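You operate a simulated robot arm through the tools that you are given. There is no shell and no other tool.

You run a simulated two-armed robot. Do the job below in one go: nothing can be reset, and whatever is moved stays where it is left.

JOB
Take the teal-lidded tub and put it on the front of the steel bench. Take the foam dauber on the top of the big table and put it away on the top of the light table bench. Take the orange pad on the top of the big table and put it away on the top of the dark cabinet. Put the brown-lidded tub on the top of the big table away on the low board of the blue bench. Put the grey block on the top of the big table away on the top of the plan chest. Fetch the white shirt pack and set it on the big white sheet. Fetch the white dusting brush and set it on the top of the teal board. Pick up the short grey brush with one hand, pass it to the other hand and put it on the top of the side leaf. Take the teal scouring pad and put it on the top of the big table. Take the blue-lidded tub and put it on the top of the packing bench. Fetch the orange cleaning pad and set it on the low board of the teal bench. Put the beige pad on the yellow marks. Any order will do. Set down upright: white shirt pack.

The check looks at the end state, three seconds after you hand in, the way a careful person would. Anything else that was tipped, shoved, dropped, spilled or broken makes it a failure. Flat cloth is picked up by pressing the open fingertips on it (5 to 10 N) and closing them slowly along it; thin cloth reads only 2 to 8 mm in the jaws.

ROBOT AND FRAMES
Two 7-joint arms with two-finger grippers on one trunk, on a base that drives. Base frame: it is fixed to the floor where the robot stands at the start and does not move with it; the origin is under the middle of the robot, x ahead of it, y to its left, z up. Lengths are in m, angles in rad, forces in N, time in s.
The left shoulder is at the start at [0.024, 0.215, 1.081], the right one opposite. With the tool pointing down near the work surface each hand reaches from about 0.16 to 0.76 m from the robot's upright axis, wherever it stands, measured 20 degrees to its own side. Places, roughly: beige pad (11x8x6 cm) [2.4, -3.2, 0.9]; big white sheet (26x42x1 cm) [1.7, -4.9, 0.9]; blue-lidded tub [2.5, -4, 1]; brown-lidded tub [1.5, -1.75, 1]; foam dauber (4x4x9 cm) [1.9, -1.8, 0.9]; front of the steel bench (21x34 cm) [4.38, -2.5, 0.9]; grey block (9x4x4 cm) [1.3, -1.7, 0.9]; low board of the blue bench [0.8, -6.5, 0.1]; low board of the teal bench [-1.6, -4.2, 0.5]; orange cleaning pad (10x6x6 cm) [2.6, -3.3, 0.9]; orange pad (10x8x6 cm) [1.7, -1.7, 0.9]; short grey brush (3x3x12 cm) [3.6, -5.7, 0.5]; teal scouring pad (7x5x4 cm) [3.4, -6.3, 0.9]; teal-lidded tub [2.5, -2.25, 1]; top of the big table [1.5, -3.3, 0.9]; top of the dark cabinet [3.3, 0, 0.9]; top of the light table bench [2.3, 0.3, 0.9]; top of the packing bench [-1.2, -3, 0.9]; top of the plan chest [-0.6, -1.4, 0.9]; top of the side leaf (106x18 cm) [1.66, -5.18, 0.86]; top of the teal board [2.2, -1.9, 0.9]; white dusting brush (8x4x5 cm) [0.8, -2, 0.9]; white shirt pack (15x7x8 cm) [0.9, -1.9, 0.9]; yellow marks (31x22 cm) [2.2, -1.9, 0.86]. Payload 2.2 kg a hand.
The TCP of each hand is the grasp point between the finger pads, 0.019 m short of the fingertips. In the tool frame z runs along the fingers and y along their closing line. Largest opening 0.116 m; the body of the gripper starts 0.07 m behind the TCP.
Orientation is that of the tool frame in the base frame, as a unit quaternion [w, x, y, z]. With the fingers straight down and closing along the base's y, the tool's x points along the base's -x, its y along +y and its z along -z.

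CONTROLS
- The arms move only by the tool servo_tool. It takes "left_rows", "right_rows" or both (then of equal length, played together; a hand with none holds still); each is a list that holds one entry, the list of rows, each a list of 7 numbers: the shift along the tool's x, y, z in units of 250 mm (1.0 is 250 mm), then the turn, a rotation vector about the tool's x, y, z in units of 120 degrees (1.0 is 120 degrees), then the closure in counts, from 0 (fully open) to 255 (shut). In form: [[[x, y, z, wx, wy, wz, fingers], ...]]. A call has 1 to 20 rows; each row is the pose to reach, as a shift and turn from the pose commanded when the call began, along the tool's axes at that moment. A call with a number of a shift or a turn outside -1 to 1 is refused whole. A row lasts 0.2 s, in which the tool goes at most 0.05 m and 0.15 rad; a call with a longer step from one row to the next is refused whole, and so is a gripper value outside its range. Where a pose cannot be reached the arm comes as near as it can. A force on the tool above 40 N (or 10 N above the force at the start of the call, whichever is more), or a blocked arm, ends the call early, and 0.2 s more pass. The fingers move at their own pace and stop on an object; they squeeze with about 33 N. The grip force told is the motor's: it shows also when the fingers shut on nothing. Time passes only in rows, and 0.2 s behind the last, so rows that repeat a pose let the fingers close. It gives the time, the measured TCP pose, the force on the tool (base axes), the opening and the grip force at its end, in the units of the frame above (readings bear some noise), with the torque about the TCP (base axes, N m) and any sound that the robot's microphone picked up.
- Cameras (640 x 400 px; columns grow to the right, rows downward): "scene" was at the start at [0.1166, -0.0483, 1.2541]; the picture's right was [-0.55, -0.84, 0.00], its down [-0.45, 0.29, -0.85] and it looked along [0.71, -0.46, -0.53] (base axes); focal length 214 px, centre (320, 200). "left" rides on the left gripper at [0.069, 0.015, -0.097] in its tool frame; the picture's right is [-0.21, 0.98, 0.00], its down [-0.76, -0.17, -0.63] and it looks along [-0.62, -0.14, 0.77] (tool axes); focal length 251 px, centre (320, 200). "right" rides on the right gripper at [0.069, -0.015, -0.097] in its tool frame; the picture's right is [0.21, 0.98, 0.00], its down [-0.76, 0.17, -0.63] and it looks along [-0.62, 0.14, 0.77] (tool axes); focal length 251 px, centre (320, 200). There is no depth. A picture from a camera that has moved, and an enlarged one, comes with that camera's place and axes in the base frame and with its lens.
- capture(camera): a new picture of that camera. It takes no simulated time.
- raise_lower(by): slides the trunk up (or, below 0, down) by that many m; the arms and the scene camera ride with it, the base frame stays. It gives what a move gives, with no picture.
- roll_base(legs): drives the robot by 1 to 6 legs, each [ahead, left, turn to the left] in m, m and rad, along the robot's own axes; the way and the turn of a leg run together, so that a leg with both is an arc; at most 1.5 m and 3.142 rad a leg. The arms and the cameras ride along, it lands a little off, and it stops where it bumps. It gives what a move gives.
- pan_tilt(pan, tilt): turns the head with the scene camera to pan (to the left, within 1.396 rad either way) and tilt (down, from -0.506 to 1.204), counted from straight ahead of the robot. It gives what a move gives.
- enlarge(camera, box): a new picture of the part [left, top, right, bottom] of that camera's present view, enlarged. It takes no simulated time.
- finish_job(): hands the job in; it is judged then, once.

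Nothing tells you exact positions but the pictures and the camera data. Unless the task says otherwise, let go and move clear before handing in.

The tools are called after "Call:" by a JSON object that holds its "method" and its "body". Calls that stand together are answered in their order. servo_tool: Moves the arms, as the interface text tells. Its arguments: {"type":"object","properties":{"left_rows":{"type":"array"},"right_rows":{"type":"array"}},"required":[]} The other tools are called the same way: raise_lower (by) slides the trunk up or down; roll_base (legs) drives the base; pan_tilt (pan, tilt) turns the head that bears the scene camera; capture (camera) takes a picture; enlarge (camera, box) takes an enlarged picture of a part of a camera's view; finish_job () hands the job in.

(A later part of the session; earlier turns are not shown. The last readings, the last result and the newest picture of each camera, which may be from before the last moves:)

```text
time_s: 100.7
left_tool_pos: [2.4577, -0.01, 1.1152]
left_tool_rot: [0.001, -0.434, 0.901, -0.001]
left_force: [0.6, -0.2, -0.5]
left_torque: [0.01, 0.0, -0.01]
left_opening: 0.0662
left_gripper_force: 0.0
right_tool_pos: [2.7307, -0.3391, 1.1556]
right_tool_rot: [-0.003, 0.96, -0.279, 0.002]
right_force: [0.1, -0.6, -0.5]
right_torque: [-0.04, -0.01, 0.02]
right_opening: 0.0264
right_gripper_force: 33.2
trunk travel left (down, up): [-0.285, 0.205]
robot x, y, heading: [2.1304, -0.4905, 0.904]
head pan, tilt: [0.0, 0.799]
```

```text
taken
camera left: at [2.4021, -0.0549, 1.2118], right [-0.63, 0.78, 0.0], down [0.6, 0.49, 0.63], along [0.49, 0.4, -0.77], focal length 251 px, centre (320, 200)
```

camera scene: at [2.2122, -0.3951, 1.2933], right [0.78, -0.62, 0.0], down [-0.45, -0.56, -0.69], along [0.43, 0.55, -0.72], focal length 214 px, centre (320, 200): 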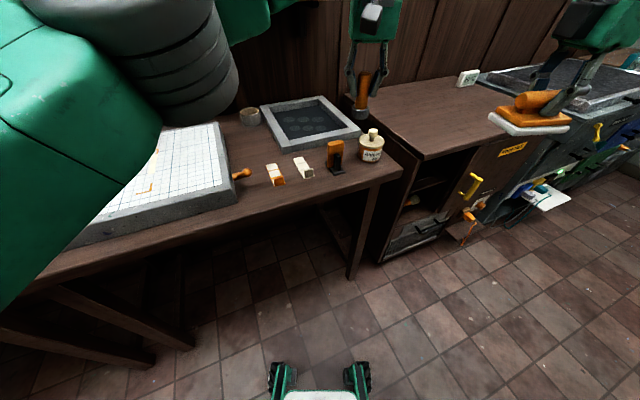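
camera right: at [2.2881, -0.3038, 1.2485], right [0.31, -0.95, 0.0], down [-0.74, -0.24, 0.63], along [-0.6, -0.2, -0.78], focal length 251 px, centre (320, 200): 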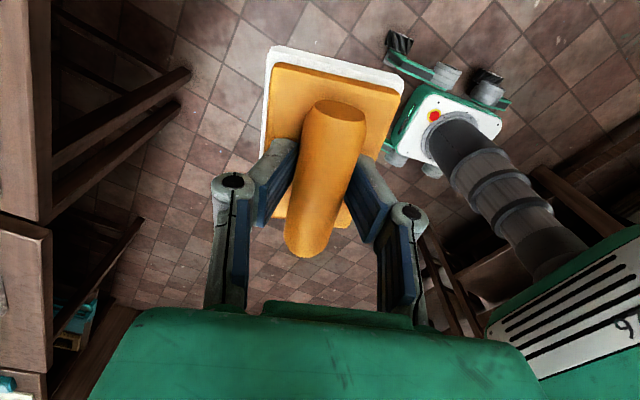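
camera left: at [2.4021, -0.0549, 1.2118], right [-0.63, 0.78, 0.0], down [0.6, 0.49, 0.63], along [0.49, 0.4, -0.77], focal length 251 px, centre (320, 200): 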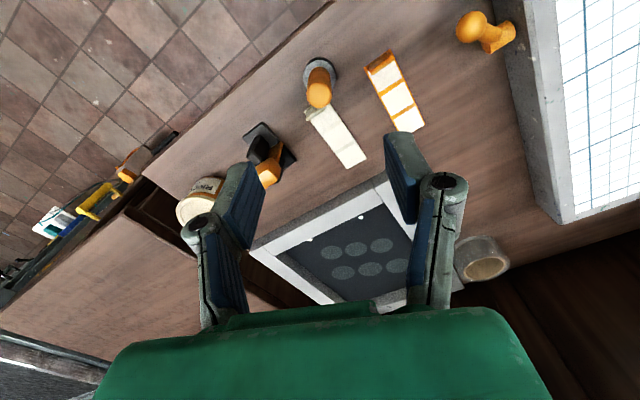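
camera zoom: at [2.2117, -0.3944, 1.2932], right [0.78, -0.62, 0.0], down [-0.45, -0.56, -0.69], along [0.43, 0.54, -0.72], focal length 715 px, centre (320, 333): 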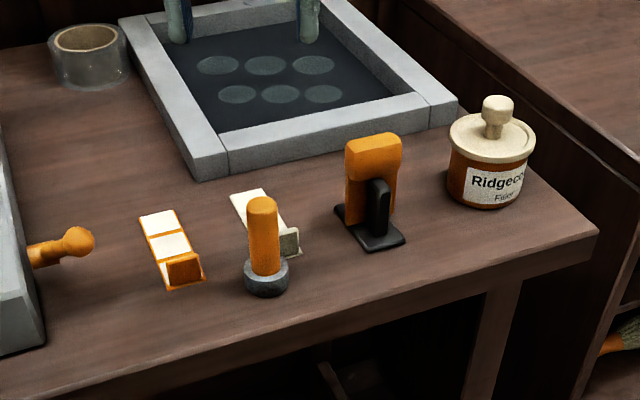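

The dauber stands well. Next the orange pad onto the dark cabinet: I'll drive along the aisle to face the cabinet and look.

Call:
{"method": "roll_base", "body": {"legs": [[0, 0, -1.15], [0.9, 0, 0], [0, 0, 1.55]]}}

Call:
{"method": "pan_tilt", "body": {"pan": 0.0, "tilt": 0.75}}

Call:
{"method": "capture", "body": {"camera": "scene"}}

Call:
{"method": "capture", "body": {"camera": "left"}}

```text
time_s: 112.2
left_tool_pos: [3.1208, -0.1527, 1.1161]
left_tool_rot: [0.0, -0.602, 0.798, -0.001]
left_force: [0.2, -0.2, -0.5]
left_torque: [-0.01, 0.0, 0.01]
left_opening: 0.0661
left_gripper_force: 0.2
right_tool_pos: [3.5001, -0.3532, 1.1567]
right_tool_rot: [-0.005, 0.996, -0.084, 0.001]
right_force: [-0.5, 0.6, -0.7]
right_torque: [0.01, 0.0, 0.01]
right_opening: 0.0263
right_gripper_force: 33.0
trunk travel left (down, up): [-0.285, 0.205]
robot x, y, heading: [3.0098, -0.7262, 1.297]
head pan, tilt: [0.0, 0.799]
```

```text
time_s: 112.8
left_tool_pos: [3.1182, -0.1555, 1.1179]
left_tool_rot: [0.003, -0.602, 0.798, 0.0]
left_force: [-0.3, 0.6, -0.3]
left_torque: [-0.01, 0.01, 0.02]
left_opening: 0.0659
left_gripper_force: 0.1
right_tool_pos: [3.4971, -0.3533, 1.1586]
right_tool_rot: [-0.006, 0.996, -0.085, 0.003]
right_force: [0.3, 0.0, -1.2]
right_torque: [0.01, 0.02, -0.01]
right_opening: 0.0263
right_gripper_force: 32.4
trunk travel left (down, up): [-0.285, 0.205]
robot x, y, heading: [3.0084, -0.723, 1.294]
head pan, tilt: [0.0, 0.75]
```

```text
taken
camera scene: at [3.0422, -0.5987, 1.2972], right [0.96, -0.27, 0.0], down [-0.19, -0.66, -0.73], along [0.2, 0.7, -0.69], focal length 214 px, centre (320, 200)
```

scene: 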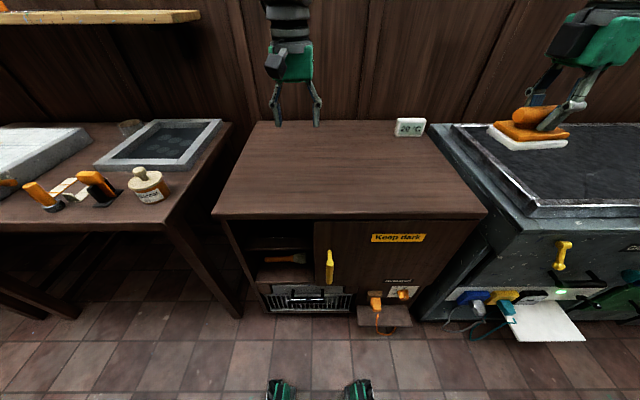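

```text
taken
camera left: at [3.0844, -0.2182, 1.2132], right [-0.88, 0.47, 0.0], down [0.36, 0.68, 0.64], along [0.3, 0.56, -0.77], focal length 251 px, centre (320, 200)
```

left: 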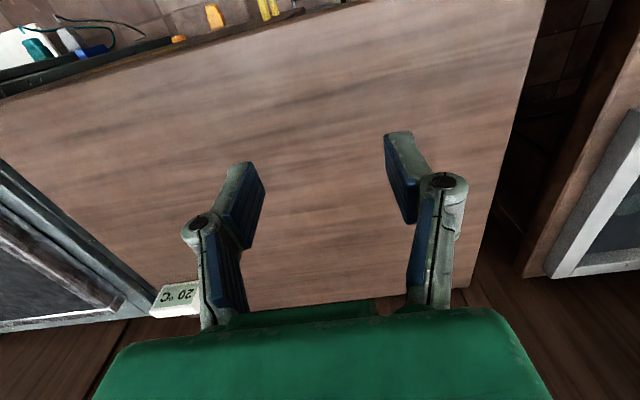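

The cabinet top is empty and roomy. I'll place the pad about 12 cm inside its front edge, near (3.38,-0.14).

Call:
{"method": "servo_tool", "body": {"right_rows": [[[-0.08, -0.1, 0, -0.003, -0.001, 0, 255], [-0.16, -0.2, 0, -0.006, -0.002, 0, 255], [-0.24, -0.3, 0, -0.006, -0.002, 0, 255], [-0.32, -0.4, 0, -0.006, -0.002, 0, 255], [-0.4, -0.5, 0, -0.006, -0.002, 0, 255], [-0.48, -0.6, 0, -0.006, -0.002, 0, 255], [-0.56, -0.7, 0, -0.006, -0.002, 0, 255], [-0.602, -0.749, 0, -0.006, -0.002, 0, 255], [-0.602, -0.749, 0.12, -0.006, -0.002, 0, 255], [-0.602, -0.749, 0.24, -0.006, -0.002, 0, 255], [-0.602, -0.749, 0.36, -0.006, -0.002, 0, 255], [-0.602, -0.749, 0.48, -0.006, -0.002, 0, 255], [-0.602, -0.749, 0.6, -0.006, -0.002, 0, 255], [-0.602, -0.749, 0.72, -0.006, -0.002, 0, 255], [-0.602, -0.749, 0.8, -0.006, -0.002, 0, 255], [-0.602, -0.749, 0.8, -0.006, -0.002, 0, 255]]]}}

Call:
{"method": "capture", "body": {"camera": "right"}}

Call:
{"method": "capture", "body": {"camera": "scene"}}

```text
time_s: 116.2
left_tool_pos: [3.1164, -0.1561, 1.1189]
left_tool_rot: [0.003, -0.603, 0.798, 0.001]
left_force: [-1.4, -0.3, 0.3]
left_torque: [0.0, -0.02, -0.02]
left_opening: 0.0658
left_gripper_force: 0.1
right_tool_pos: [3.3818, -0.143, 0.9605]
right_tool_rot: [0.001, 0.996, -0.085, 0.0]
right_force: [-1.1, -0.1, -0.6]
right_torque: [0.01, 0.01, 0.0]
right_opening: 0.0263
right_gripper_force: 32.5
trunk travel left (down, up): [-0.285, 0.205]
robot x, y, heading: [3.0072, -0.7224, 1.296]
head pan, tilt: [0.0, 0.75]
```

```text
taken
camera right: at [3.4528, -0.1399, 1.0576], right [0.05, -1.0, 0.0], down [-0.77, -0.04, 0.63], along [-0.63, -0.03, -0.77], focal length 251 px, centre (320, 200)
```

right: 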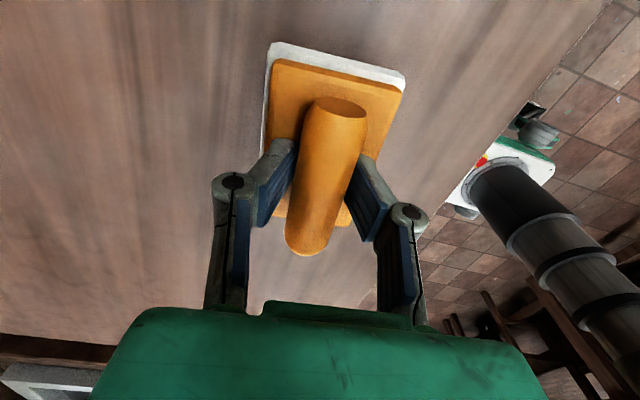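

```text
taken
camera scene: at [3.041, -0.5977, 1.2972], right [0.96, -0.27, 0.0], down [-0.19, -0.66, -0.73], along [0.2, 0.7, -0.69], focal length 214 px, centre (320, 200)
```

scene: 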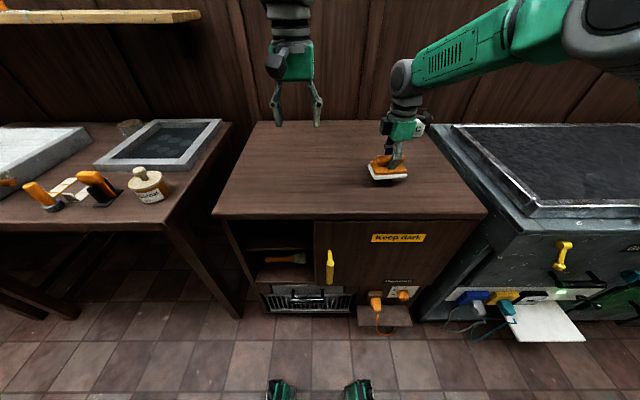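

Over a clear spot. Lower in small steps until contact.

Call:
{"method": "servo_tool", "body": {"right_rows": [[[0, 0, 0.05, 0, 0, 0, 255], [0, 0, 0.1, 0, 0, 0, 255], [0, 0, 0.12, 0, 0, 0, 255], [0, 0, 0.12, 0, 0, 0, 255]]]}}

Call:
{"method": "servo_tool", "body": {"right_rows": [[[0, 0, 0.016, 0, 0, 0, 255], [0, 0, 0.032, 0, 0, 0, 255], [0, 0, 0.032, 0, 0, 0, 255]]]}}

Call:
{"method": "servo_tool", "body": {"right_rows": [[[0, 0, 0.016, 0, 0, 0, 255], [0, 0, 0.024, 0, 0, 0, 255], [0, 0, 0.024, 0, 0, 0, 255]]]}}

```text
time_s: 117.2
left_tool_pos: [3.1182, -0.156, 1.1181]
left_tool_rot: [0.003, -0.603, 0.798, -0.001]
left_force: [0.2, -0.1, 0.6]
left_torque: [-0.02, 0.0, 0.02]
left_opening: 0.0657
left_gripper_force: 0.1
right_tool_pos: [3.3807, -0.1424, 0.9304]
right_tool_rot: [0.001, 0.996, -0.085, -0.001]
right_force: [-0.5, 0.3, -1.0]
right_torque: [-0.05, 0.02, 0.0]
right_opening: 0.0263
right_gripper_force: 33.0
trunk travel left (down, up): [-0.285, 0.205]
robot x, y, heading: [3.0043, -0.7232, 1.297]
head pan, tilt: [0.0, 0.75]
```

```text
time_s: 118.0
left_tool_pos: [3.1165, -0.1582, 1.12]
left_tool_rot: [0.004, -0.603, 0.798, 0.0]
left_force: [-0.2, 0.3, -0.1]
left_torque: [0.01, 0.02, -0.01]
left_opening: 0.0663
left_gripper_force: 0.0
right_tool_pos: [3.3813, -0.1426, 0.9284]
right_tool_rot: [-0.004, 0.996, -0.086, 0.001]
right_force: [3.6, 2.0, 33.5]
right_torque: [0.06, -0.06, 0.04]
right_opening: 0.0269
right_gripper_force: 32.3
trunk travel left (down, up): [-0.285, 0.205]
robot x, y, heading: [3.0089, -0.721, 1.297]
head pan, tilt: [0.0, 0.75]
```

```text
time_s: 118.5
left_tool_pos: [3.117, -0.1563, 1.1183]
left_tool_rot: [0.004, -0.603, 0.798, 0.001]
left_force: [0.1, 0.7, -0.5]
left_torque: [-0.04, 0.0, -0.02]
left_opening: 0.0659
left_gripper_force: 0.0
right_tool_pos: [3.3821, -0.1403, 0.9263]
right_tool_rot: [-0.007, 0.996, -0.085, 0.001]
right_force: [-1.6, -5.6, 15.9]
right_torque: [-0.53, -0.15, -0.14]
right_opening: 0.0263
right_gripper_force: 33.1
trunk travel left (down, up): [-0.285, 0.205]
robot x, y, heading: [3.0112, -0.7226, 1.296]
head pan, tilt: [0.0, 0.75]
stopped in row 2 (right hand): the force on the tool passed its limit at 45 N (the readings are from after the stop); the commanded pose is now the measured one
```

Contact made (cabinet top about 0.88). Release, opening part-way, then rise.

Call:
{"method": "servo_tool", "body": {"right_rows": [[[0, 0, -0.008, 0, 0, 0, 255], [0, 0, -0.008, 0, 0, 0, 200], [0, 0, -0.008, 0, 0, 0, 150], [0, 0, -0.008, 0, 0, 0, 110], [0, 0, -0.008, 0, 0, 0, 90], [0, 0, -0.05, 0, 0, 0, 90], [0, 0, -0.12, 0, 0, 0, 90], [0, 0, -0.24, 0, 0, 0, 90], [0, 0, -0.36, 0, 0, 0, 90], [0, 0, -0.48, 0, 0, 0, 90], [0, 0, -0.6, 0, 0, 0, 90], [0, 0, -0.72, 0, 0, 0, 90], [0, 0, -0.84, 0, 0, 0, 90]]]}}

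Call:
{"method": "enlarge", "body": {"camera": "scene", "box": [210, 100, 500, 280]}}

```text
time_s: 121.3
left_tool_pos: [3.118, -0.1576, 1.1194]
left_tool_rot: [0.005, -0.602, 0.798, 0.002]
left_force: [-0.4, -0.3, 0.2]
left_torque: [0.0, -0.03, 0.02]
left_opening: 0.0661
left_gripper_force: 0.0
right_tool_pos: [3.382, -0.1441, 1.1352]
right_tool_rot: [-0.006, 0.996, -0.085, 0.0]
right_force: [0.3, -0.4, 0.7]
right_torque: [0.02, 0.0, 0.02]
right_opening: 0.0751
right_gripper_force: 0.1
trunk travel left (down, up): [-0.285, 0.205]
robot x, y, heading: [3.0074, -0.7189, 1.296]
head pan, tilt: [0.0, 0.75]
```

```text
2.21 times, centred on (355, 190) of scene
camera zoom: at [3.0406, -0.5981, 1.2973], right [0.96, -0.27, 0.0], down [-0.19, -0.66, -0.73], along [0.2, 0.7, -0.69], focal length 473 px, centre (243, 222)
```

zoom: 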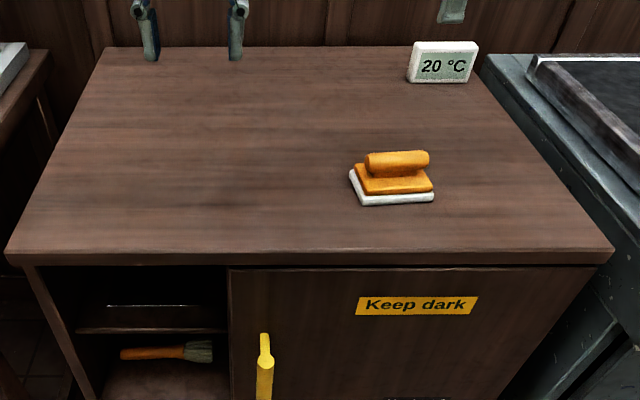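

Both placed. Next the teal-lidded tub; I'll turn round toward the table's far side and survey it.

Call:
{"method": "servo_tool", "body": {"right_rows": [[[0, 0.1, 0, 0.006, 0.002, 0, 0], [0, 0.2, 0, 0.006, 0.002, 0, 0], [0, 0.3, 0, 0.006, 0.002, 0, 0], [0, 0.4, 0, 0.006, 0.002, 0, 0], [0, 0.5, 0, 0.006, 0.002, 0, 0]]], "left_rows": [[[0.1, 0, -0.05, 0, 0, 0, 0], [0.2, 0, -0.1, 0, 0, 0, 0], [0.3, 0, -0.1, 0, 0, 0, 0], [0.3, 0, -0.1, 0, 0, 0, 0], [0.3, 0, -0.1, 0, 0, 0, 0]]]}}

Call:
{"method": "roll_base", "body": {"legs": [[0, 0, -2.7]]}}

Call:
{"method": "pan_tilt", "body": {"pan": -0.3, "tilt": 0.5}}

Call:
{"method": "capture", "body": {"camera": "scene"}}

Call:
{"method": "pan_tilt", "body": {"pan": 0.8, "tilt": 0.5}}

Call:
{"method": "capture", "body": {"camera": "scene"}}

```text
time_s: 122.5
left_tool_pos: [3.0981, -0.2318, 1.1432]
left_tool_rot: [0.005, -0.603, 0.798, 0.002]
left_force: [-0.3, -0.3, 0.2]
left_torque: [-0.02, 0.0, -0.01]
left_opening: 0.1159
left_gripper_force: 0.0
right_tool_pos: [3.3608, -0.2687, 1.1324]
right_tool_rot: [-0.013, 0.996, -0.086, 0.003]
right_force: [-0.7, 0.9, 1.0]
right_torque: [0.01, -0.01, -0.01]
right_opening: 0.1159
right_gripper_force: 0.1
trunk travel left (down, up): [-0.285, 0.205]
robot x, y, heading: [3.0053, -0.72, 1.3]
head pan, tilt: [0.0, 0.75]
```

```text
time_s: 129.4
left_tool_pos: [3.1091, -1.2089, 1.1416]
left_tool_rot: [0.002, 0.666, 0.746, -0.004]
left_force: [-0.1, 0.1, 0.6]
left_torque: [0.01, -0.04, 0.0]
left_opening: 0.1161
left_gripper_force: 0.1
right_tool_pos: [2.8526, -1.2778, 1.1324]
right_tool_rot: [0.0, -0.11, 0.994, -0.013]
right_force: [0.3, 0.0, -0.6]
right_torque: [-0.02, -0.01, 0.02]
right_opening: 0.116
right_gripper_force: 0.1
trunk travel left (down, up): [-0.285, 0.205]
robot x, y, heading: [3.006, -0.7207, -1.452]
head pan, tilt: [0.0, 0.75]
```

```text
time_s: 130.2
left_tool_pos: [3.1099, -1.2058, 1.1454]
left_tool_rot: [0.003, 0.666, 0.746, -0.005]
left_force: [-0.6, 1.1, 0.7]
left_torque: [0.0, 0.03, -0.02]
left_opening: 0.1161
left_gripper_force: 0.0
right_tool_pos: [2.8534, -1.2727, 1.1342]
right_tool_rot: [-0.001, -0.11, 0.994, -0.014]
right_force: [-0.8, 0.2, 0.3]
right_torque: [-0.03, 0.02, 0.03]
right_opening: 0.1158
right_gripper_force: 0.0
trunk travel left (down, up): [-0.285, 0.205]
robot x, y, heading: [3.0047, -0.7236, -1.45]
head pan, tilt: [-0.3, 0.499]
```

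```text
taken
camera scene: at [2.9919, -0.8526, 1.3193], right [-0.98, 0.18, 0.0], down [0.09, 0.47, -0.88], along [-0.16, -0.86, -0.48], focal length 214 px, centre (320, 200)
```

scene: 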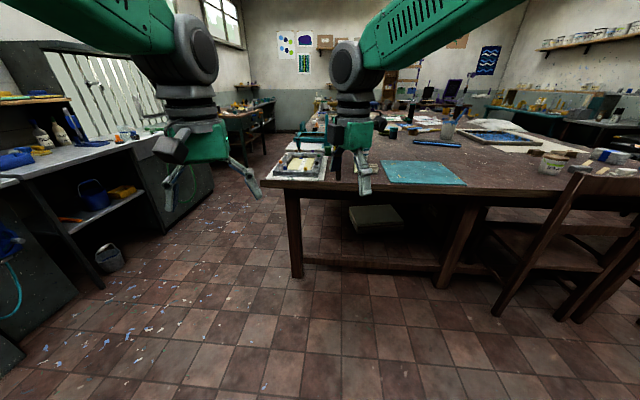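

```text
time_s: 131.5
left_tool_pos: [3.1096, -1.2074, 1.145]
left_tool_rot: [0.003, 0.666, 0.746, -0.005]
left_force: [-0.1, -0.4, 0.0]
left_torque: [0.0, 0.0, 0.0]
left_opening: 0.116
left_gripper_force: 0.0
right_tool_pos: [2.8529, -1.2736, 1.134]
right_tool_rot: [0.0, -0.11, 0.994, -0.014]
right_force: [0.6, -0.1, -0.2]
right_torque: [-0.01, 0.01, 0.02]
right_opening: 0.116
right_gripper_force: 0.0
trunk travel left (down, up): [-0.285, 0.205]
robot x, y, heading: [3.0063, -0.7201, -1.454]
head pan, tilt: [0.799, 0.499]
```

```text
taken
camera scene: at [3.0807, -0.819, 1.3195], right [-0.61, -0.79, 0.0], down [-0.38, 0.3, -0.88], along [0.7, -0.53, -0.48], focal length 214 px, centre (320, 200)
```

scene: 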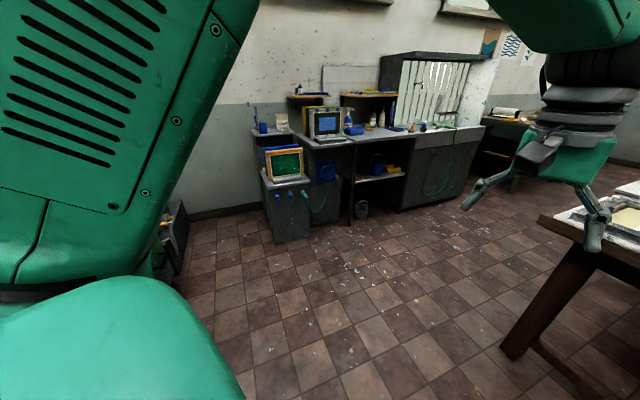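

The tub seems to sit about 0.35 m in from the table's near edge, with a dark upright panel next to it. I'll drive in front of it and look closely.

Call:
{"method": "roll_base", "body": {"legs": [[0, 0, -0.714], [0.6, 0, 0], [0, 0, 0.356]]}}

Call:
{"method": "pan_tilt", "body": {"pan": 0.0, "tilt": 0.6}}

Call:
{"method": "capture", "body": {"camera": "scene"}}

Call:
{"method": "capture", "body": {"camera": "left"}}

```text
time_s: 138.0
left_tool_pos: [2.5961, -1.7163, 1.143]
left_tool_rot: [0.001, 0.784, 0.621, -0.004]
left_force: [0.8, -0.2, 0.4]
left_torque: [0.0, -0.02, 0.01]
left_opening: 0.1159
left_gripper_force: 0.0
right_tool_pos: [2.3312, -1.6913, 1.134]
right_tool_rot: [-0.002, 0.063, 0.998, -0.013]
right_force: [-0.4, 0.9, 0.2]
right_torque: [0.04, 0.01, 0.01]
right_opening: 0.1159
right_gripper_force: 0.0
trunk travel left (down, up): [-0.285, 0.205]
robot x, y, heading: [2.6627, -1.2223, -1.803]
head pan, tilt: [0.799, 0.499]
```

```text
time_s: 139.1
left_tool_pos: [2.6004, -1.7137, 1.1458]
left_tool_rot: [0.001, 0.784, 0.62, -0.008]
left_force: [-0.1, -0.1, -0.1]
left_torque: [-0.01, 0.02, -0.02]
left_opening: 0.1159
left_gripper_force: 0.1
right_tool_pos: [2.3366, -1.6918, 1.1365]
right_tool_rot: [-0.004, 0.063, 0.998, -0.015]
right_force: [-0.4, 0.5, 0.4]
right_torque: [0.02, 0.06, 0.0]
right_opening: 0.1161
right_gripper_force: 0.1
trunk travel left (down, up): [-0.285, 0.205]
robot x, y, heading: [2.6655, -1.2241, -1.804]
head pan, tilt: [0.0, 0.6]
```

```text
taken
camera scene: at [2.6323, -1.3527, 1.3102], right [-0.97, 0.23, 0.0], down [0.13, 0.55, -0.82], along [-0.19, -0.8, -0.57], focal length 214 px, centre (320, 200)
```

scene: 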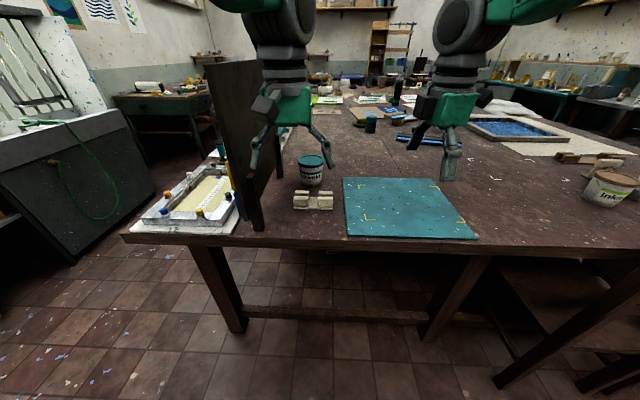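

```text
taken
camera left: at [2.6319, -1.6501, 1.2413], right [0.9, -0.43, 0.0], down [-0.33, -0.69, 0.64], along [-0.28, -0.58, -0.77], focal length 251 px, centre (320, 200)
```

left: 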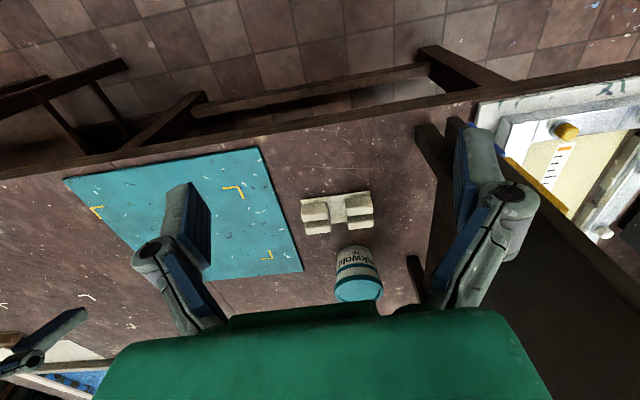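

The dark divider stands 0.43 m high right beside the tub (tub at about (2.50,-2.10)), so I'll use the right hand and keep the left hand tucked back. First retract the left hand.

Call:
{"method": "servo_tool", "body": {"left_rows": [[[0.14, 0.1, 0, 0, 0, 0, 0], [0.28, 0.2, 0, 0, 0, 0, 0], [0.42, 0.3, 0, 0, 0, 0, 0], [0.56, 0.4, 0, 0, 0, 0, 0], [0.7, 0.5, 0, 0, 0, 0, 0], [0.8, 0.6, -0.05, 0, 0, 0, 0], [0.88, 0.7, -0.1, 0, 0, 0, 0], [0.92, 0.8, -0.1, 0, 0, 0, 0], [0.92, 0.8, -0.1, 0, 0, 0, 0]]]}}

Call:
{"method": "roll_base", "body": {"legs": [[0, 0.26, 0]]}}

Call:
{"method": "pan_tilt", "body": {"pan": 0.0, "tilt": 0.8}}

Call:
{"method": "pan_tilt", "body": {"pan": 0.0, "tilt": 0.8}}

Call:
{"method": "capture", "body": {"camera": "scene"}}

Call:
{"method": "capture", "body": {"camera": "right"}}

```text
time_s: 141.1
left_tool_pos: [2.8475, -1.5352, 1.1672]
left_tool_rot: [0.001, 0.784, 0.62, -0.007]
left_force: [-0.2, -0.3, -0.5]
left_torque: [0.01, -0.01, 0.01]
left_opening: 0.1158
left_gripper_force: 0.0
right_tool_pos: [2.3365, -1.6914, 1.1356]
right_tool_rot: [-0.005, 0.063, 0.998, -0.014]
right_force: [0.2, -0.3, 0.3]
right_torque: [-0.02, 0.01, -0.01]
right_opening: 0.1161
right_gripper_force: 0.0
trunk travel left (down, up): [-0.285, 0.205]
robot x, y, heading: [2.6633, -1.2265, -1.803]
head pan, tilt: [0.0, 0.6]
```

```text
time_s: 143.0
left_tool_pos: [3.085, -1.5921, 1.1701]
left_tool_rot: [0.007, 0.785, 0.619, -0.003]
left_force: [-0.2, -0.4, 1.1]
left_torque: [0.01, -0.02, -0.01]
left_opening: 0.1162
left_gripper_force: 0.1
right_tool_pos: [2.5721, -1.7452, 1.1346]
right_tool_rot: [0.002, 0.066, 0.998, -0.016]
right_force: [-0.9, 0.6, 0.5]
right_torque: [-0.02, -0.02, 0.02]
right_opening: 0.1161
right_gripper_force: 0.2
trunk travel left (down, up): [-0.285, 0.205]
robot x, y, heading: [2.9166, -1.2848, -1.804]
head pan, tilt: [0.0, 0.6]
```

```text
time_s: 143.7
left_tool_pos: [3.0956, -1.5908, 1.168]
left_tool_rot: [0.003, 0.786, 0.619, -0.007]
left_force: [-0.4, -0.5, 0.0]
left_torque: [0.01, 0.04, 0.01]
left_opening: 0.1162
left_gripper_force: 0.0
right_tool_pos: [2.5837, -1.7452, 1.1368]
right_tool_rot: [-0.003, 0.065, 0.998, -0.017]
right_force: [0.4, 0.6, 0.2]
right_torque: [-0.01, 0.02, -0.03]
right_opening: 0.116
right_gripper_force: 0.0
trunk travel left (down, up): [-0.285, 0.205]
robot x, y, heading: [2.918, -1.2868, -1.802]
head pan, tilt: [0.0, 0.799]
```

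```text
time_s: 144.3
left_tool_pos: [3.1014, -1.5917, 1.1674]
left_tool_rot: [0.002, 0.785, 0.619, -0.009]
left_force: [-0.5, -0.5, -0.2]
left_torque: [-0.03, 0.02, 0.0]
left_opening: 0.116
left_gripper_force: 0.2
right_tool_pos: [2.5891, -1.7472, 1.1368]
right_tool_rot: [-0.005, 0.063, 0.998, -0.015]
right_force: [1.8, 0.6, 0.7]
right_torque: [0.05, 0.1, 0.01]
right_opening: 0.1161
right_gripper_force: 0.0
trunk travel left (down, up): [-0.285, 0.205]
robot x, y, heading: [2.9183, -1.2869, -1.804]
head pan, tilt: [0.0, 0.799]
```

```text
taken
camera scene: at [2.8939, -1.4046, 1.2935], right [-0.97, 0.23, 0.01], down [0.16, 0.7, -0.7], along [-0.16, -0.68, -0.72], focal length 214 px, centre (320, 200)
```

scene: 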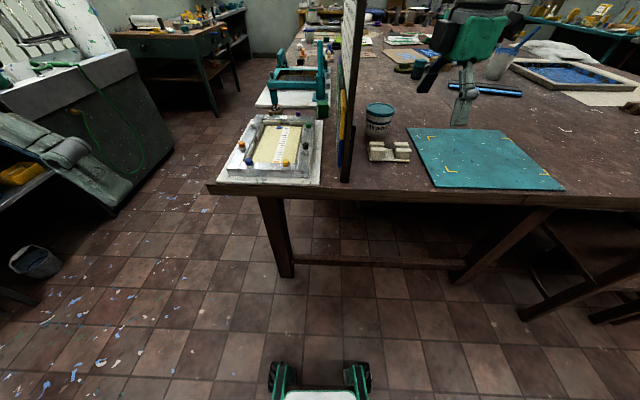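

```text
taken
camera right: at [2.5204, -1.7502, 1.2347], right [-0.09, 1.0, -0.03], down [0.78, 0.09, 0.62], along [0.62, 0.03, -0.78], focal length 251 px, centre (320, 200)
```

right: 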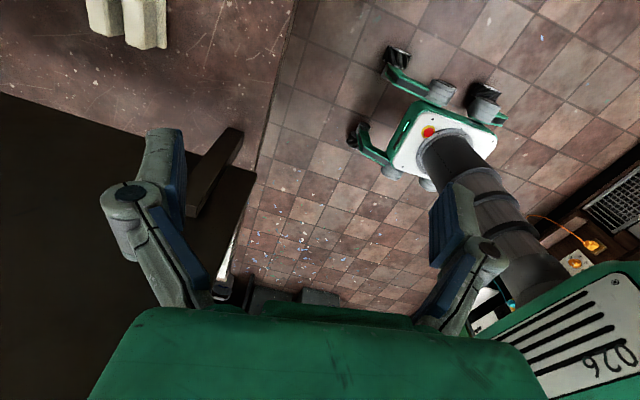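

I'm now left of the tub's line with the divider straight ahead. I'll turn the right gripper back a quarter turn so it closes left-right around the tub.

Call:
{"method": "servo_tool", "body": {"right_rows": [[[0.05, 0, 0, 0, 0, 0.068, 0], [0.1, 0, 0, 0, 0, 0.136, 0], [0.15, 0, 0, 0, 0, 0.204, 0], [0.2, 0, 0, 0, 0, 0.272, 0], [0.2, 0, 0, 0, 0, 0.34, 0], [0.2, 0, 0, 0, 0, 0.408, 0], [0.2, 0, 0, 0, 0, 0.476, 0], [0.2, 0, 0, 0, 0, 0.544, 0], [0.2, 0, 0, 0, 0, 0.612, 0], [0.2, 0, 0, 0, 0, 0.68, 0], [0.2, 0, 0, 0, 0, 0.748, 0], [0.2, 0, 0, 0, 0, 0.796, 0], [0.2, 0, 0, 0, 0, 0.796, 0], [0.2, 0, 0, 0, 0, 0.796, 0]]]}}

Call:
{"method": "capture", "body": {"camera": "right"}}

```text
time_s: 147.3
left_tool_pos: [3.0832, -1.5874, 1.1694]
left_tool_rot: [0.009, 0.785, 0.619, -0.004]
left_force: [-0.4, 0.2, -0.1]
left_torque: [-0.04, -0.02, -0.01]
left_opening: 0.1161
left_gripper_force: 0.0
right_tool_pos: [2.5208, -1.7363, 1.1353]
right_tool_rot: [0.013, 0.784, 0.621, -0.01]
right_force: [0.5, -0.3, -0.2]
right_torque: [-0.01, -0.03, 0.0]
right_opening: 0.1159
right_gripper_force: 0.1
trunk travel left (down, up): [-0.285, 0.205]
robot x, y, heading: [2.913, -1.2834, -1.805]
head pan, tilt: [0.0, 0.799]
```

```text
taken
camera right: at [2.5213, -1.6621, 1.2287], right [1.0, -0.01, 0.0], down [-0.01, -0.75, 0.66], along [-0.01, -0.66, -0.75], focal length 251 px, centre (320, 200)
```

right: 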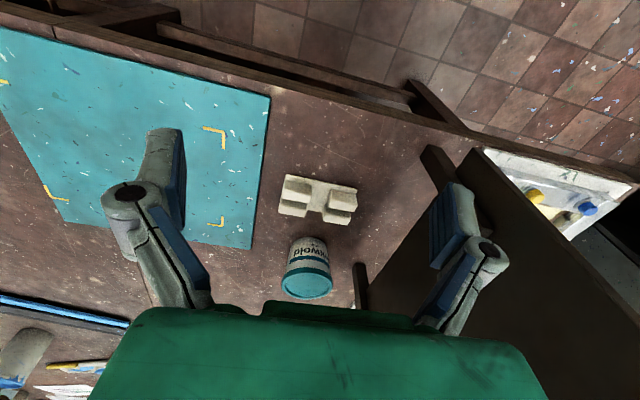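

The tub is at about (2.492,-2.112), lid about 9–10 cm wide. Driving ahead 0.24 m.

Call:
{"method": "roll_base", "body": {"legs": [[0.24, 0, 0]]}}

Call:
{"method": "pan_tilt", "body": {"pan": -0.2, "tilt": 0.8}}

Call:
{"method": "pan_tilt", "body": {"pan": -0.2, "tilt": 0.8}}

Call:
{"method": "pan_tilt", "body": {"pan": -0.2, "tilt": 0.8}}

Call:
{"method": "capture", "body": {"camera": "scene"}}

Call:
{"method": "capture", "body": {"camera": "right"}}

```text
time_s: 149.1
left_tool_pos: [3.0239, -1.8186, 1.1698]
left_tool_rot: [0.009, 0.788, 0.616, -0.003]
left_force: [-0.5, 0.4, -0.5]
left_torque: [0.03, -0.01, 0.03]
left_opening: 0.116
left_gripper_force: 0.0
right_tool_pos: [2.4607, -1.9624, 1.1348]
right_tool_rot: [0.015, 0.784, 0.621, -0.008]
right_force: [-0.3, -0.4, -0.4]
right_torque: [0.01, -0.05, 0.02]
right_opening: 0.1163
right_gripper_force: 0.0
trunk travel left (down, up): [-0.285, 0.205]
robot x, y, heading: [2.8605, -1.5112, -1.812]
head pan, tilt: [0.0, 0.799]
```

```text
time_s: 149.8
left_tool_pos: [3.032, -1.8176, 1.169]
left_tool_rot: [0.007, 0.787, 0.617, -0.005]
left_force: [0.8, 0.0, -0.2]
left_torque: [0.04, 0.03, -0.02]
left_opening: 0.1158
left_gripper_force: 0.1
right_tool_pos: [2.4681, -1.964, 1.1367]
right_tool_rot: [0.011, 0.784, 0.62, -0.012]
right_force: [0.3, 0.4, 1.0]
right_torque: [-0.01, 0.07, 0.02]
right_opening: 0.1161
right_gripper_force: 0.0
trunk travel left (down, up): [-0.285, 0.205]
robot x, y, heading: [2.8583, -1.5139, -1.813]
head pan, tilt: [-0.201, 0.799]
```

```text
time_s: 150.4
left_tool_pos: [3.0329, -1.8174, 1.1696]
left_tool_rot: [0.007, 0.787, 0.617, -0.005]
left_force: [0.4, -0.1, 0.0]
left_torque: [0.0, 0.03, 0.0]
left_opening: 0.1159
left_gripper_force: 0.1
right_tool_pos: [2.4682, -1.9637, 1.1377]
right_tool_rot: [0.012, 0.784, 0.621, -0.012]
right_force: [-0.2, 0.3, 0.4]
right_torque: [0.03, 0.08, 0.01]
right_opening: 0.1161
right_gripper_force: 0.0
trunk travel left (down, up): [-0.285, 0.205]
robot x, y, heading: [2.8576, -1.5129, -1.807]
head pan, tilt: [-0.201, 0.799]
```

```text
time_s: 151.0
left_tool_pos: [3.0144, -1.8141, 1.1717]
left_tool_rot: [0.012, 0.787, 0.617, -0.001]
left_force: [-0.4, 0.5, 0.0]
left_torque: [0.01, -0.06, 0.02]
left_opening: 0.1159
left_gripper_force: 0.0
right_tool_pos: [2.4512, -1.9591, 1.1336]
right_tool_rot: [0.017, 0.785, 0.62, -0.007]
right_force: [0.4, 0.4, 0.0]
right_torque: [0.01, -0.02, 0.01]
right_opening: 0.1161
right_gripper_force: 0.1
trunk travel left (down, up): [-0.285, 0.205]
robot x, y, heading: [2.8563, -1.514, -1.809]
head pan, tilt: [-0.201, 0.799]
```

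```text
taken
camera scene: at [2.8002, -1.6236, 1.2933], right [-0.91, 0.42, -0.01], down [0.31, 0.65, -0.69], along [-0.29, -0.63, -0.72], focal length 214 px, centre (320, 200)
```

scene: 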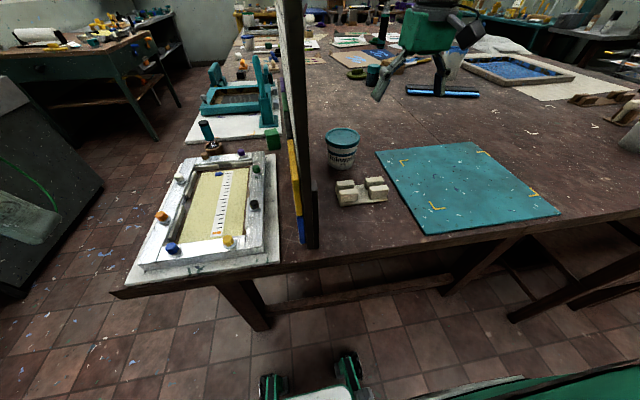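

```text
taken
camera right: at [2.4516, -1.8848, 1.2266], right [1.0, -0.02, 0.01], down [-0.02, -0.75, 0.66], along [0.0, -0.66, -0.75], focal length 251 px, centre (320, 200)
```

right: 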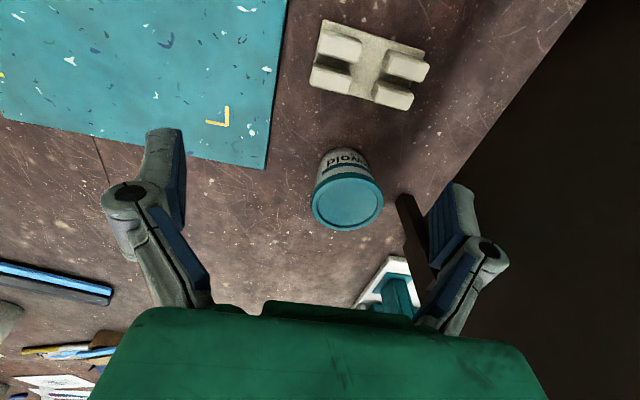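

The tub's lid centre is about (2.49,-2.122). I'll bring the right hand above it, levelled, and wait for the sway to stop.

Call:
{"method": "servo_tool", "body": {"right_rows": [[[-0.07, 0.03, 0, 0.002, 0.006, 0, 0], [-0.15, 0.07, 0, 0.005, 0.012, 0, 0], [-0.23, 0.1, 0, 0.005, 0.016, 0, 0], [-0.31, 0.14, 0, 0.005, 0.016, 0, 0], [-0.39, 0.18, 0, 0.005, 0.016, 0, 0], [-0.47, 0.21, 0, 0.005, 0.016, 0, 0], [-0.54, 0.24, 0, 0.005, 0.016, 0, 0], [-0.595, 0.265, 0, 0.005, 0.016, 0, 0], [-0.595, 0.265, 0, 0.005, 0.016, 0, 0], [-0.595, 0.265, 0, 0.005, 0.016, 0, 0], [-0.595, 0.265, 0, 0.005, 0.016, 0, 0], [-0.595, 0.265, 0, 0.005, 0.016, 0, 0], [-0.595, 0.265, 0, 0.005, 0.016, 0, 0], [-0.595, 0.265, 0, 0.005, 0.016, 0, 0], [-0.595, 0.265, 0, 0.005, 0.016, 0, 0], [-0.595, 0.265, 0, 0.005, 0.016, 0, 0], [-0.595, 0.265, 0, 0.005, 0.016, 0, 0], [-0.595, 0.265, 0, 0.005, 0.016, 0, 0]]]}}

Call:
{"method": "capture", "body": {"camera": "right"}}

Call:
{"method": "pan_tilt", "body": {"pan": -0.2, "tilt": 0.8}}

Call:
{"method": "pan_tilt", "body": {"pan": -0.2, "tilt": 0.8}}

```text
time_s: 154.8
left_tool_pos: [3.0291, -1.8171, 1.1693]
left_tool_rot: [0.009, 0.787, 0.617, -0.004]
left_force: [0.5, 0.0, 0.0]
left_torque: [0.0, 0.0, -0.01]
left_opening: 0.1159
left_gripper_force: 0.1
right_tool_pos: [2.4951, -2.1244, 1.1406]
right_tool_rot: [-0.001, 0.784, 0.62, -0.002]
right_force: [0.2, -0.8, 0.7]
right_torque: [0.03, 0.01, 0.0]
right_opening: 0.1161
right_gripper_force: 0.1
trunk travel left (down, up): [-0.285, 0.205]
robot x, y, heading: [2.8592, -1.5095, -1.812]
head pan, tilt: [-0.201, 0.799]
```

```text
taken
camera right: at [2.4968, -2.0535, 1.2376], right [1.0, -0.02, 0.0], down [-0.01, -0.77, 0.63], along [-0.01, -0.63, -0.78], focal length 251 px, centre (320, 200)
```

right: 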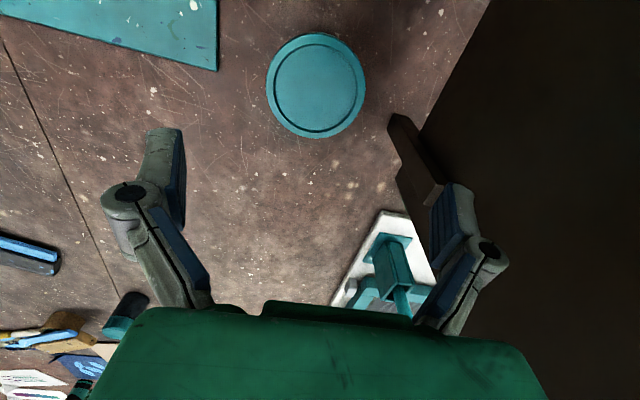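

```text
time_s: 155.4
left_tool_pos: [3.0227, -1.816, 1.1718]
left_tool_rot: [0.009, 0.787, 0.616, -0.003]
left_force: [0.0, 1.1, -1.2]
left_torque: [-0.01, -0.03, 0.04]
left_opening: 0.1159
left_gripper_force: 0.1
right_tool_pos: [2.4878, -2.1212, 1.141]
right_tool_rot: [0.0, 0.785, 0.62, 0.001]
right_force: [0.5, -0.3, 0.1]
right_torque: [0.02, 0.01, -0.02]
right_opening: 0.1162
right_gripper_force: 0.0
trunk travel left (down, up): [-0.285, 0.205]
robot x, y, heading: [2.8597, -1.5127, -1.808]
head pan, tilt: [-0.201, 0.799]
```

```text
time_s: 156.0
left_tool_pos: [3.0276, -1.818, 1.1702]
left_tool_rot: [0.009, 0.787, 0.617, -0.003]
left_force: [-0.2, 0.4, -0.5]
left_torque: [-0.02, 0.01, -0.02]
left_opening: 0.1158
left_gripper_force: 0.0
right_tool_pos: [2.4935, -2.1228, 1.1415]
right_tool_rot: [0.0, 0.784, 0.621, -0.001]
right_force: [-0.1, 0.3, 0.8]
right_torque: [-0.02, 0.01, 0.0]
right_opening: 0.1159
right_gripper_force: 0.1
trunk travel left (down, up): [-0.285, 0.205]
robot x, y, heading: [2.8602, -1.5183, -1.812]
head pan, tilt: [-0.201, 0.799]
```

The lid (centre about (2.491,-2.126), Ø≈0.10 m) leaves ~6 mm each side, so I'll wait for the sway to die before descending.

Call:
{"method": "servo_tool", "body": {"left_rows": [[[0, 0, 0, 0, 0, 0, 0], [0, 0, 0, 0, 0, 0, 0], [0, 0, 0, 0, 0, 0, 0], [0, 0, 0, 0, 0, 0, 0], [0, 0, 0, 0, 0, 0, 0], [0, 0, 0, 0, 0, 0, 0], [0, 0, 0, 0, 0, 0, 0], [0, 0, 0, 0, 0, 0, 0], [0, 0, 0, 0, 0, 0, 0], [0, 0, 0, 0, 0, 0, 0], [0, 0, 0, 0, 0, 0, 0], [0, 0, 0, 0, 0, 0, 0], [0, 0, 0, 0, 0, 0, 0], [0, 0, 0, 0, 0, 0, 0], [0, 0, 0, 0, 0, 0, 0], [0, 0, 0, 0, 0, 0, 0], [0, 0, 0, 0, 0, 0, 0], [0, 0, 0, 0, 0, 0, 0], [0, 0, 0, 0, 0, 0, 0], [0, 0, 0, 0, 0, 0, 0]]]}}

Call:
{"method": "capture", "body": {"camera": "right"}}

Call:
{"method": "pan_tilt", "body": {"pan": -0.2, "tilt": 0.8}}

Call:
{"method": "pan_tilt", "body": {"pan": -0.2, "tilt": 0.8}}

```text
time_s: 160.2
left_tool_pos: [3.0264, -1.8174, 1.17]
left_tool_rot: [0.008, 0.787, 0.617, -0.005]
left_force: [0.9, 0.1, 0.2]
left_torque: [0.0, 0.01, 0.05]
left_opening: 0.1159
left_gripper_force: 0.2
right_tool_pos: [2.4921, -2.1241, 1.141]
right_tool_rot: [0.0, 0.784, 0.621, -0.001]
right_force: [-0.4, -0.1, 0.3]
right_torque: [0.01, 0.01, -0.02]
right_opening: 0.116
right_gripper_force: 0.0
trunk travel left (down, up): [-0.285, 0.205]
robot x, y, heading: [2.8543, -1.5122, -1.811]
head pan, tilt: [-0.201, 0.799]
```

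```text
taken
camera right: at [2.4943, -2.053, 1.2373], right [1.0, -0.02, 0.0], down [-0.01, -0.77, 0.63], along [-0.01, -0.63, -0.77], focal length 251 px, centre (320, 200)
```

right: 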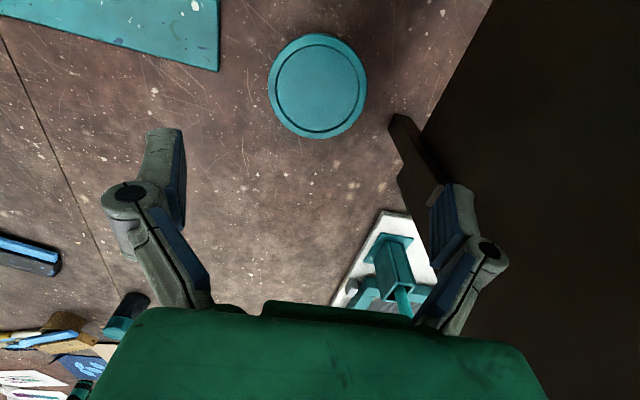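

```text
time_s: 160.8
left_tool_pos: [3.0267, -1.8162, 1.171]
left_tool_rot: [0.008, 0.788, 0.616, -0.005]
left_force: [0.2, -0.3, 0.0]
left_torque: [-0.02, 0.0, 0.02]
left_opening: 0.1159
left_gripper_force: 0.0
right_tool_pos: [2.4933, -2.1246, 1.1413]
right_tool_rot: [-0.001, 0.784, 0.621, -0.001]
right_force: [0.7, -0.1, -0.2]
right_torque: [0.03, 0.02, 0.0]
right_opening: 0.1159
right_gripper_force: 0.1
trunk travel left (down, up): [-0.285, 0.205]
robot x, y, heading: [2.8597, -1.5137, -1.81]
head pan, tilt: [-0.201, 0.799]
```

```text
time_s: 161.4
left_tool_pos: [3.0269, -1.8173, 1.1708]
left_tool_rot: [0.009, 0.788, 0.616, -0.005]
left_force: [-0.1, 0.6, -0.5]
left_torque: [0.01, 0.0, 0.0]
left_opening: 0.1161
left_gripper_force: 0.1
right_tool_pos: [2.4926, -2.1241, 1.141]
right_tool_rot: [-0.001, 0.784, 0.621, 0.0]
right_force: [-0.6, 0.8, 0.3]
right_torque: [0.01, 0.0, 0.01]
right_opening: 0.1159
right_gripper_force: 0.0
trunk travel left (down, up): [-0.285, 0.205]
robot x, y, heading: [2.8571, -1.5107, -1.806]
head pan, tilt: [-0.201, 0.799]
```

Settled. Descend to just above the lid and check the fingers straddle it.

Call:
{"method": "servo_tool", "body": {"right_rows": [[[0, -0.008, 0.12, 0, 0, 0, 0], [0, -0.008, 0.24, 0, 0, 0, 0], [0, -0.008, 0.36, 0, 0, 0, 0], [0, -0.008, 0.48, 0, 0, 0, 0], [0, -0.008, 0.58, 0, 0, 0, 0], [0, -0.008, 0.62, 0, 0, 0, 0], [0, -0.008, 0.62, 0, 0, 0, 0], [0, -0.008, 0.62, 0, 0, 0, 0]]]}}

Call:
{"method": "capture", "body": {"camera": "right"}}

Call:
{"method": "enlarge", "body": {"camera": "scene", "box": [280, 60, 440, 220]}}

```text
time_s: 163.2
left_tool_pos: [3.0267, -1.8168, 1.1705]
left_tool_rot: [0.009, 0.787, 0.616, -0.004]
left_force: [-0.1, 0.0, -0.2]
left_torque: [-0.02, -0.02, -0.03]
left_opening: 0.1161
left_gripper_force: 0.1
right_tool_pos: [2.4911, -2.1227, 0.9864]
right_tool_rot: [0.0, 0.784, 0.62, 0.0]
right_force: [0.6, 0.6, -0.5]
right_torque: [0.01, 0.03, 0.0]
right_opening: 0.1158
right_gripper_force: 0.0
trunk travel left (down, up): [-0.285, 0.205]
robot x, y, heading: [2.8593, -1.5132, -1.804]
head pan, tilt: [-0.201, 0.799]
```

```text
taken
camera right: at [2.4915, -2.0525, 1.0825], right [1.0, -0.02, 0.0], down [-0.01, -0.77, 0.63], along [-0.01, -0.63, -0.77], focal length 251 px, centre (320, 200)
```

right: 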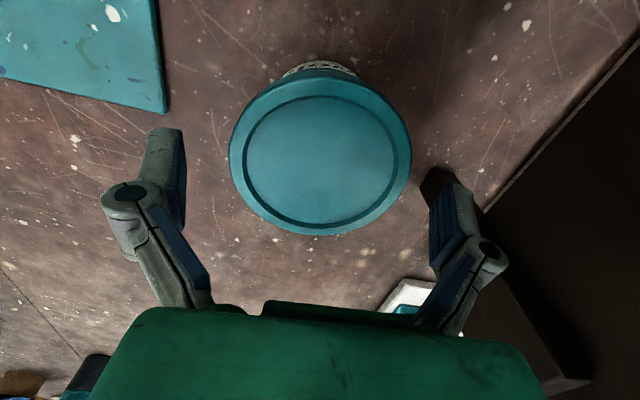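

```text
2.50 times, centred on (360, 140) of scene
camera zoom: at [2.8133, -1.6279, 1.2934], right [-0.91, 0.42, 0.0], down [0.3, 0.65, -0.69], along [-0.3, -0.63, -0.72], focal length 536 px, centre (220, 350)
```

zoom: 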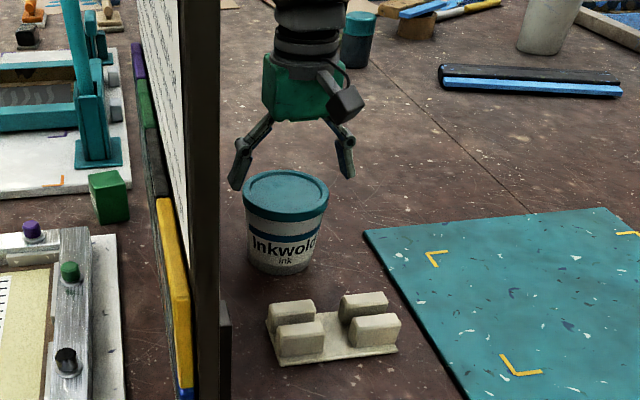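

Fingers straddle the lid centred. Descend 6 cm and grip below the lid.

Call:
{"method": "servo_tool", "body": {"right_rows": [[[0, 0, 0.08, 0, 0, 0, 0], [0, 0, 0.16, 0, 0, 0, 0], [0, 0, 0.22, 0, 0, 0, 0], [0, 0, 0.246, 0, 0, 0, 0], [0, 0, 0.246, 0, 0, 0, 40], [0, 0, 0.246, 0, 0, 0, 80], [0, 0, 0.246, 0, 0, 0, 150], [0, 0, 0.246, 0, 0, 0, 255], [0, 0, 0.246, 0, 0, 0, 255], [0, 0, 0.246, 0, 0, 0, 255]]]}}

Call:
{"method": "enlarge", "body": {"camera": "scene", "box": [280, 60, 440, 220]}}

```text
time_s: 165.4
left_tool_pos: [3.0264, -1.8152, 1.1704]
left_tool_rot: [0.01, 0.788, 0.616, -0.005]
left_force: [0.0, 0.6, 0.7]
left_torque: [0.0, 0.0, 0.02]
left_opening: 0.1161
left_gripper_force: 0.0
right_tool_pos: [2.4926, -2.122, 0.9291]
right_tool_rot: [0.001, 0.784, 0.62, -0.002]
right_force: [-0.3, -7.4, 25.6]
right_torque: [-1.05, -0.79, -0.09]
right_opening: 0.1193
right_gripper_force: 33.2
trunk travel left (down, up): [-0.285, 0.205]
robot x, y, heading: [2.8572, -1.5135, -1.811]
head pan, tilt: [-0.201, 0.799]
```

```text
2.50 times, centred on (360, 140) of scene
camera zoom: at [2.8161, -1.6248, 1.294], right [-0.91, 0.42, 0.0], down [0.3, 0.65, -0.7], along [-0.3, -0.63, -0.72], focal length 536 px, centre (220, 350)
```

zoom: 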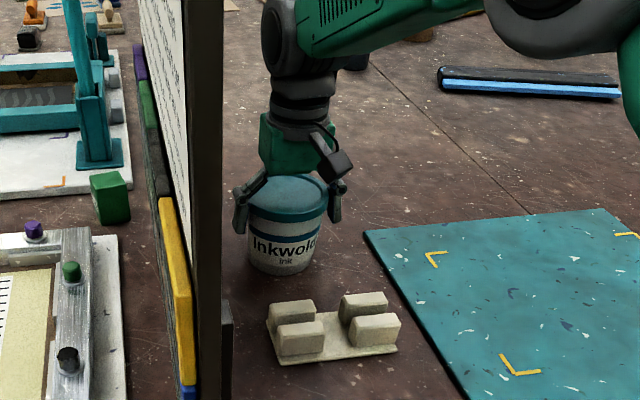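

The opening reads wide (0.119) with an upward force, so something is off. I'll look from the hand camera before doing anything else.

Call:
{"method": "capture", "body": {"camera": "right"}}

Call:
{"method": "enlarge", "body": {"camera": "scene", "box": [320, 90, 400, 150]}}

```text
taken
camera right: at [2.4937, -2.0504, 1.0241], right [1.0, -0.02, 0.0], down [-0.01, -0.77, 0.64], along [-0.01, -0.64, -0.77], focal length 251 px, centre (320, 200)
```

right: 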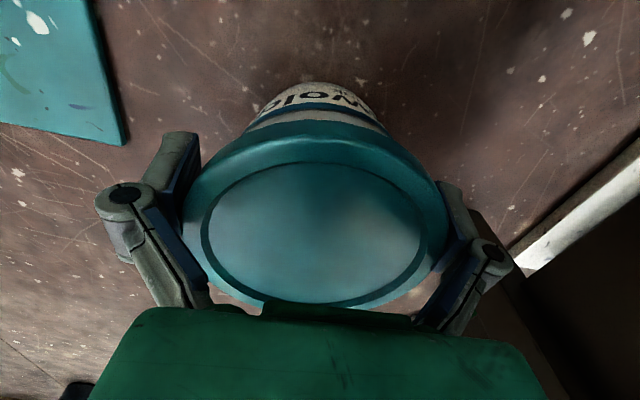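

```text
6.67 times, centred on (360, 120) of scene
camera zoom: at [2.8161, -1.6248, 1.294], right [-0.91, 0.42, 0.0], down [0.3, 0.65, -0.7], along [-0.3, -0.63, -0.72], focal length 1430 px, centre (53, 733)
```

zoom: 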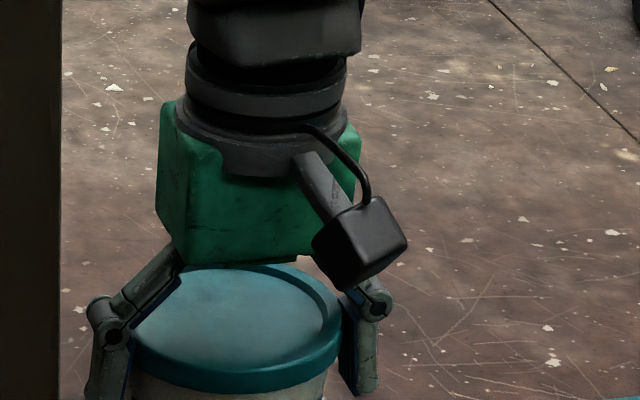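

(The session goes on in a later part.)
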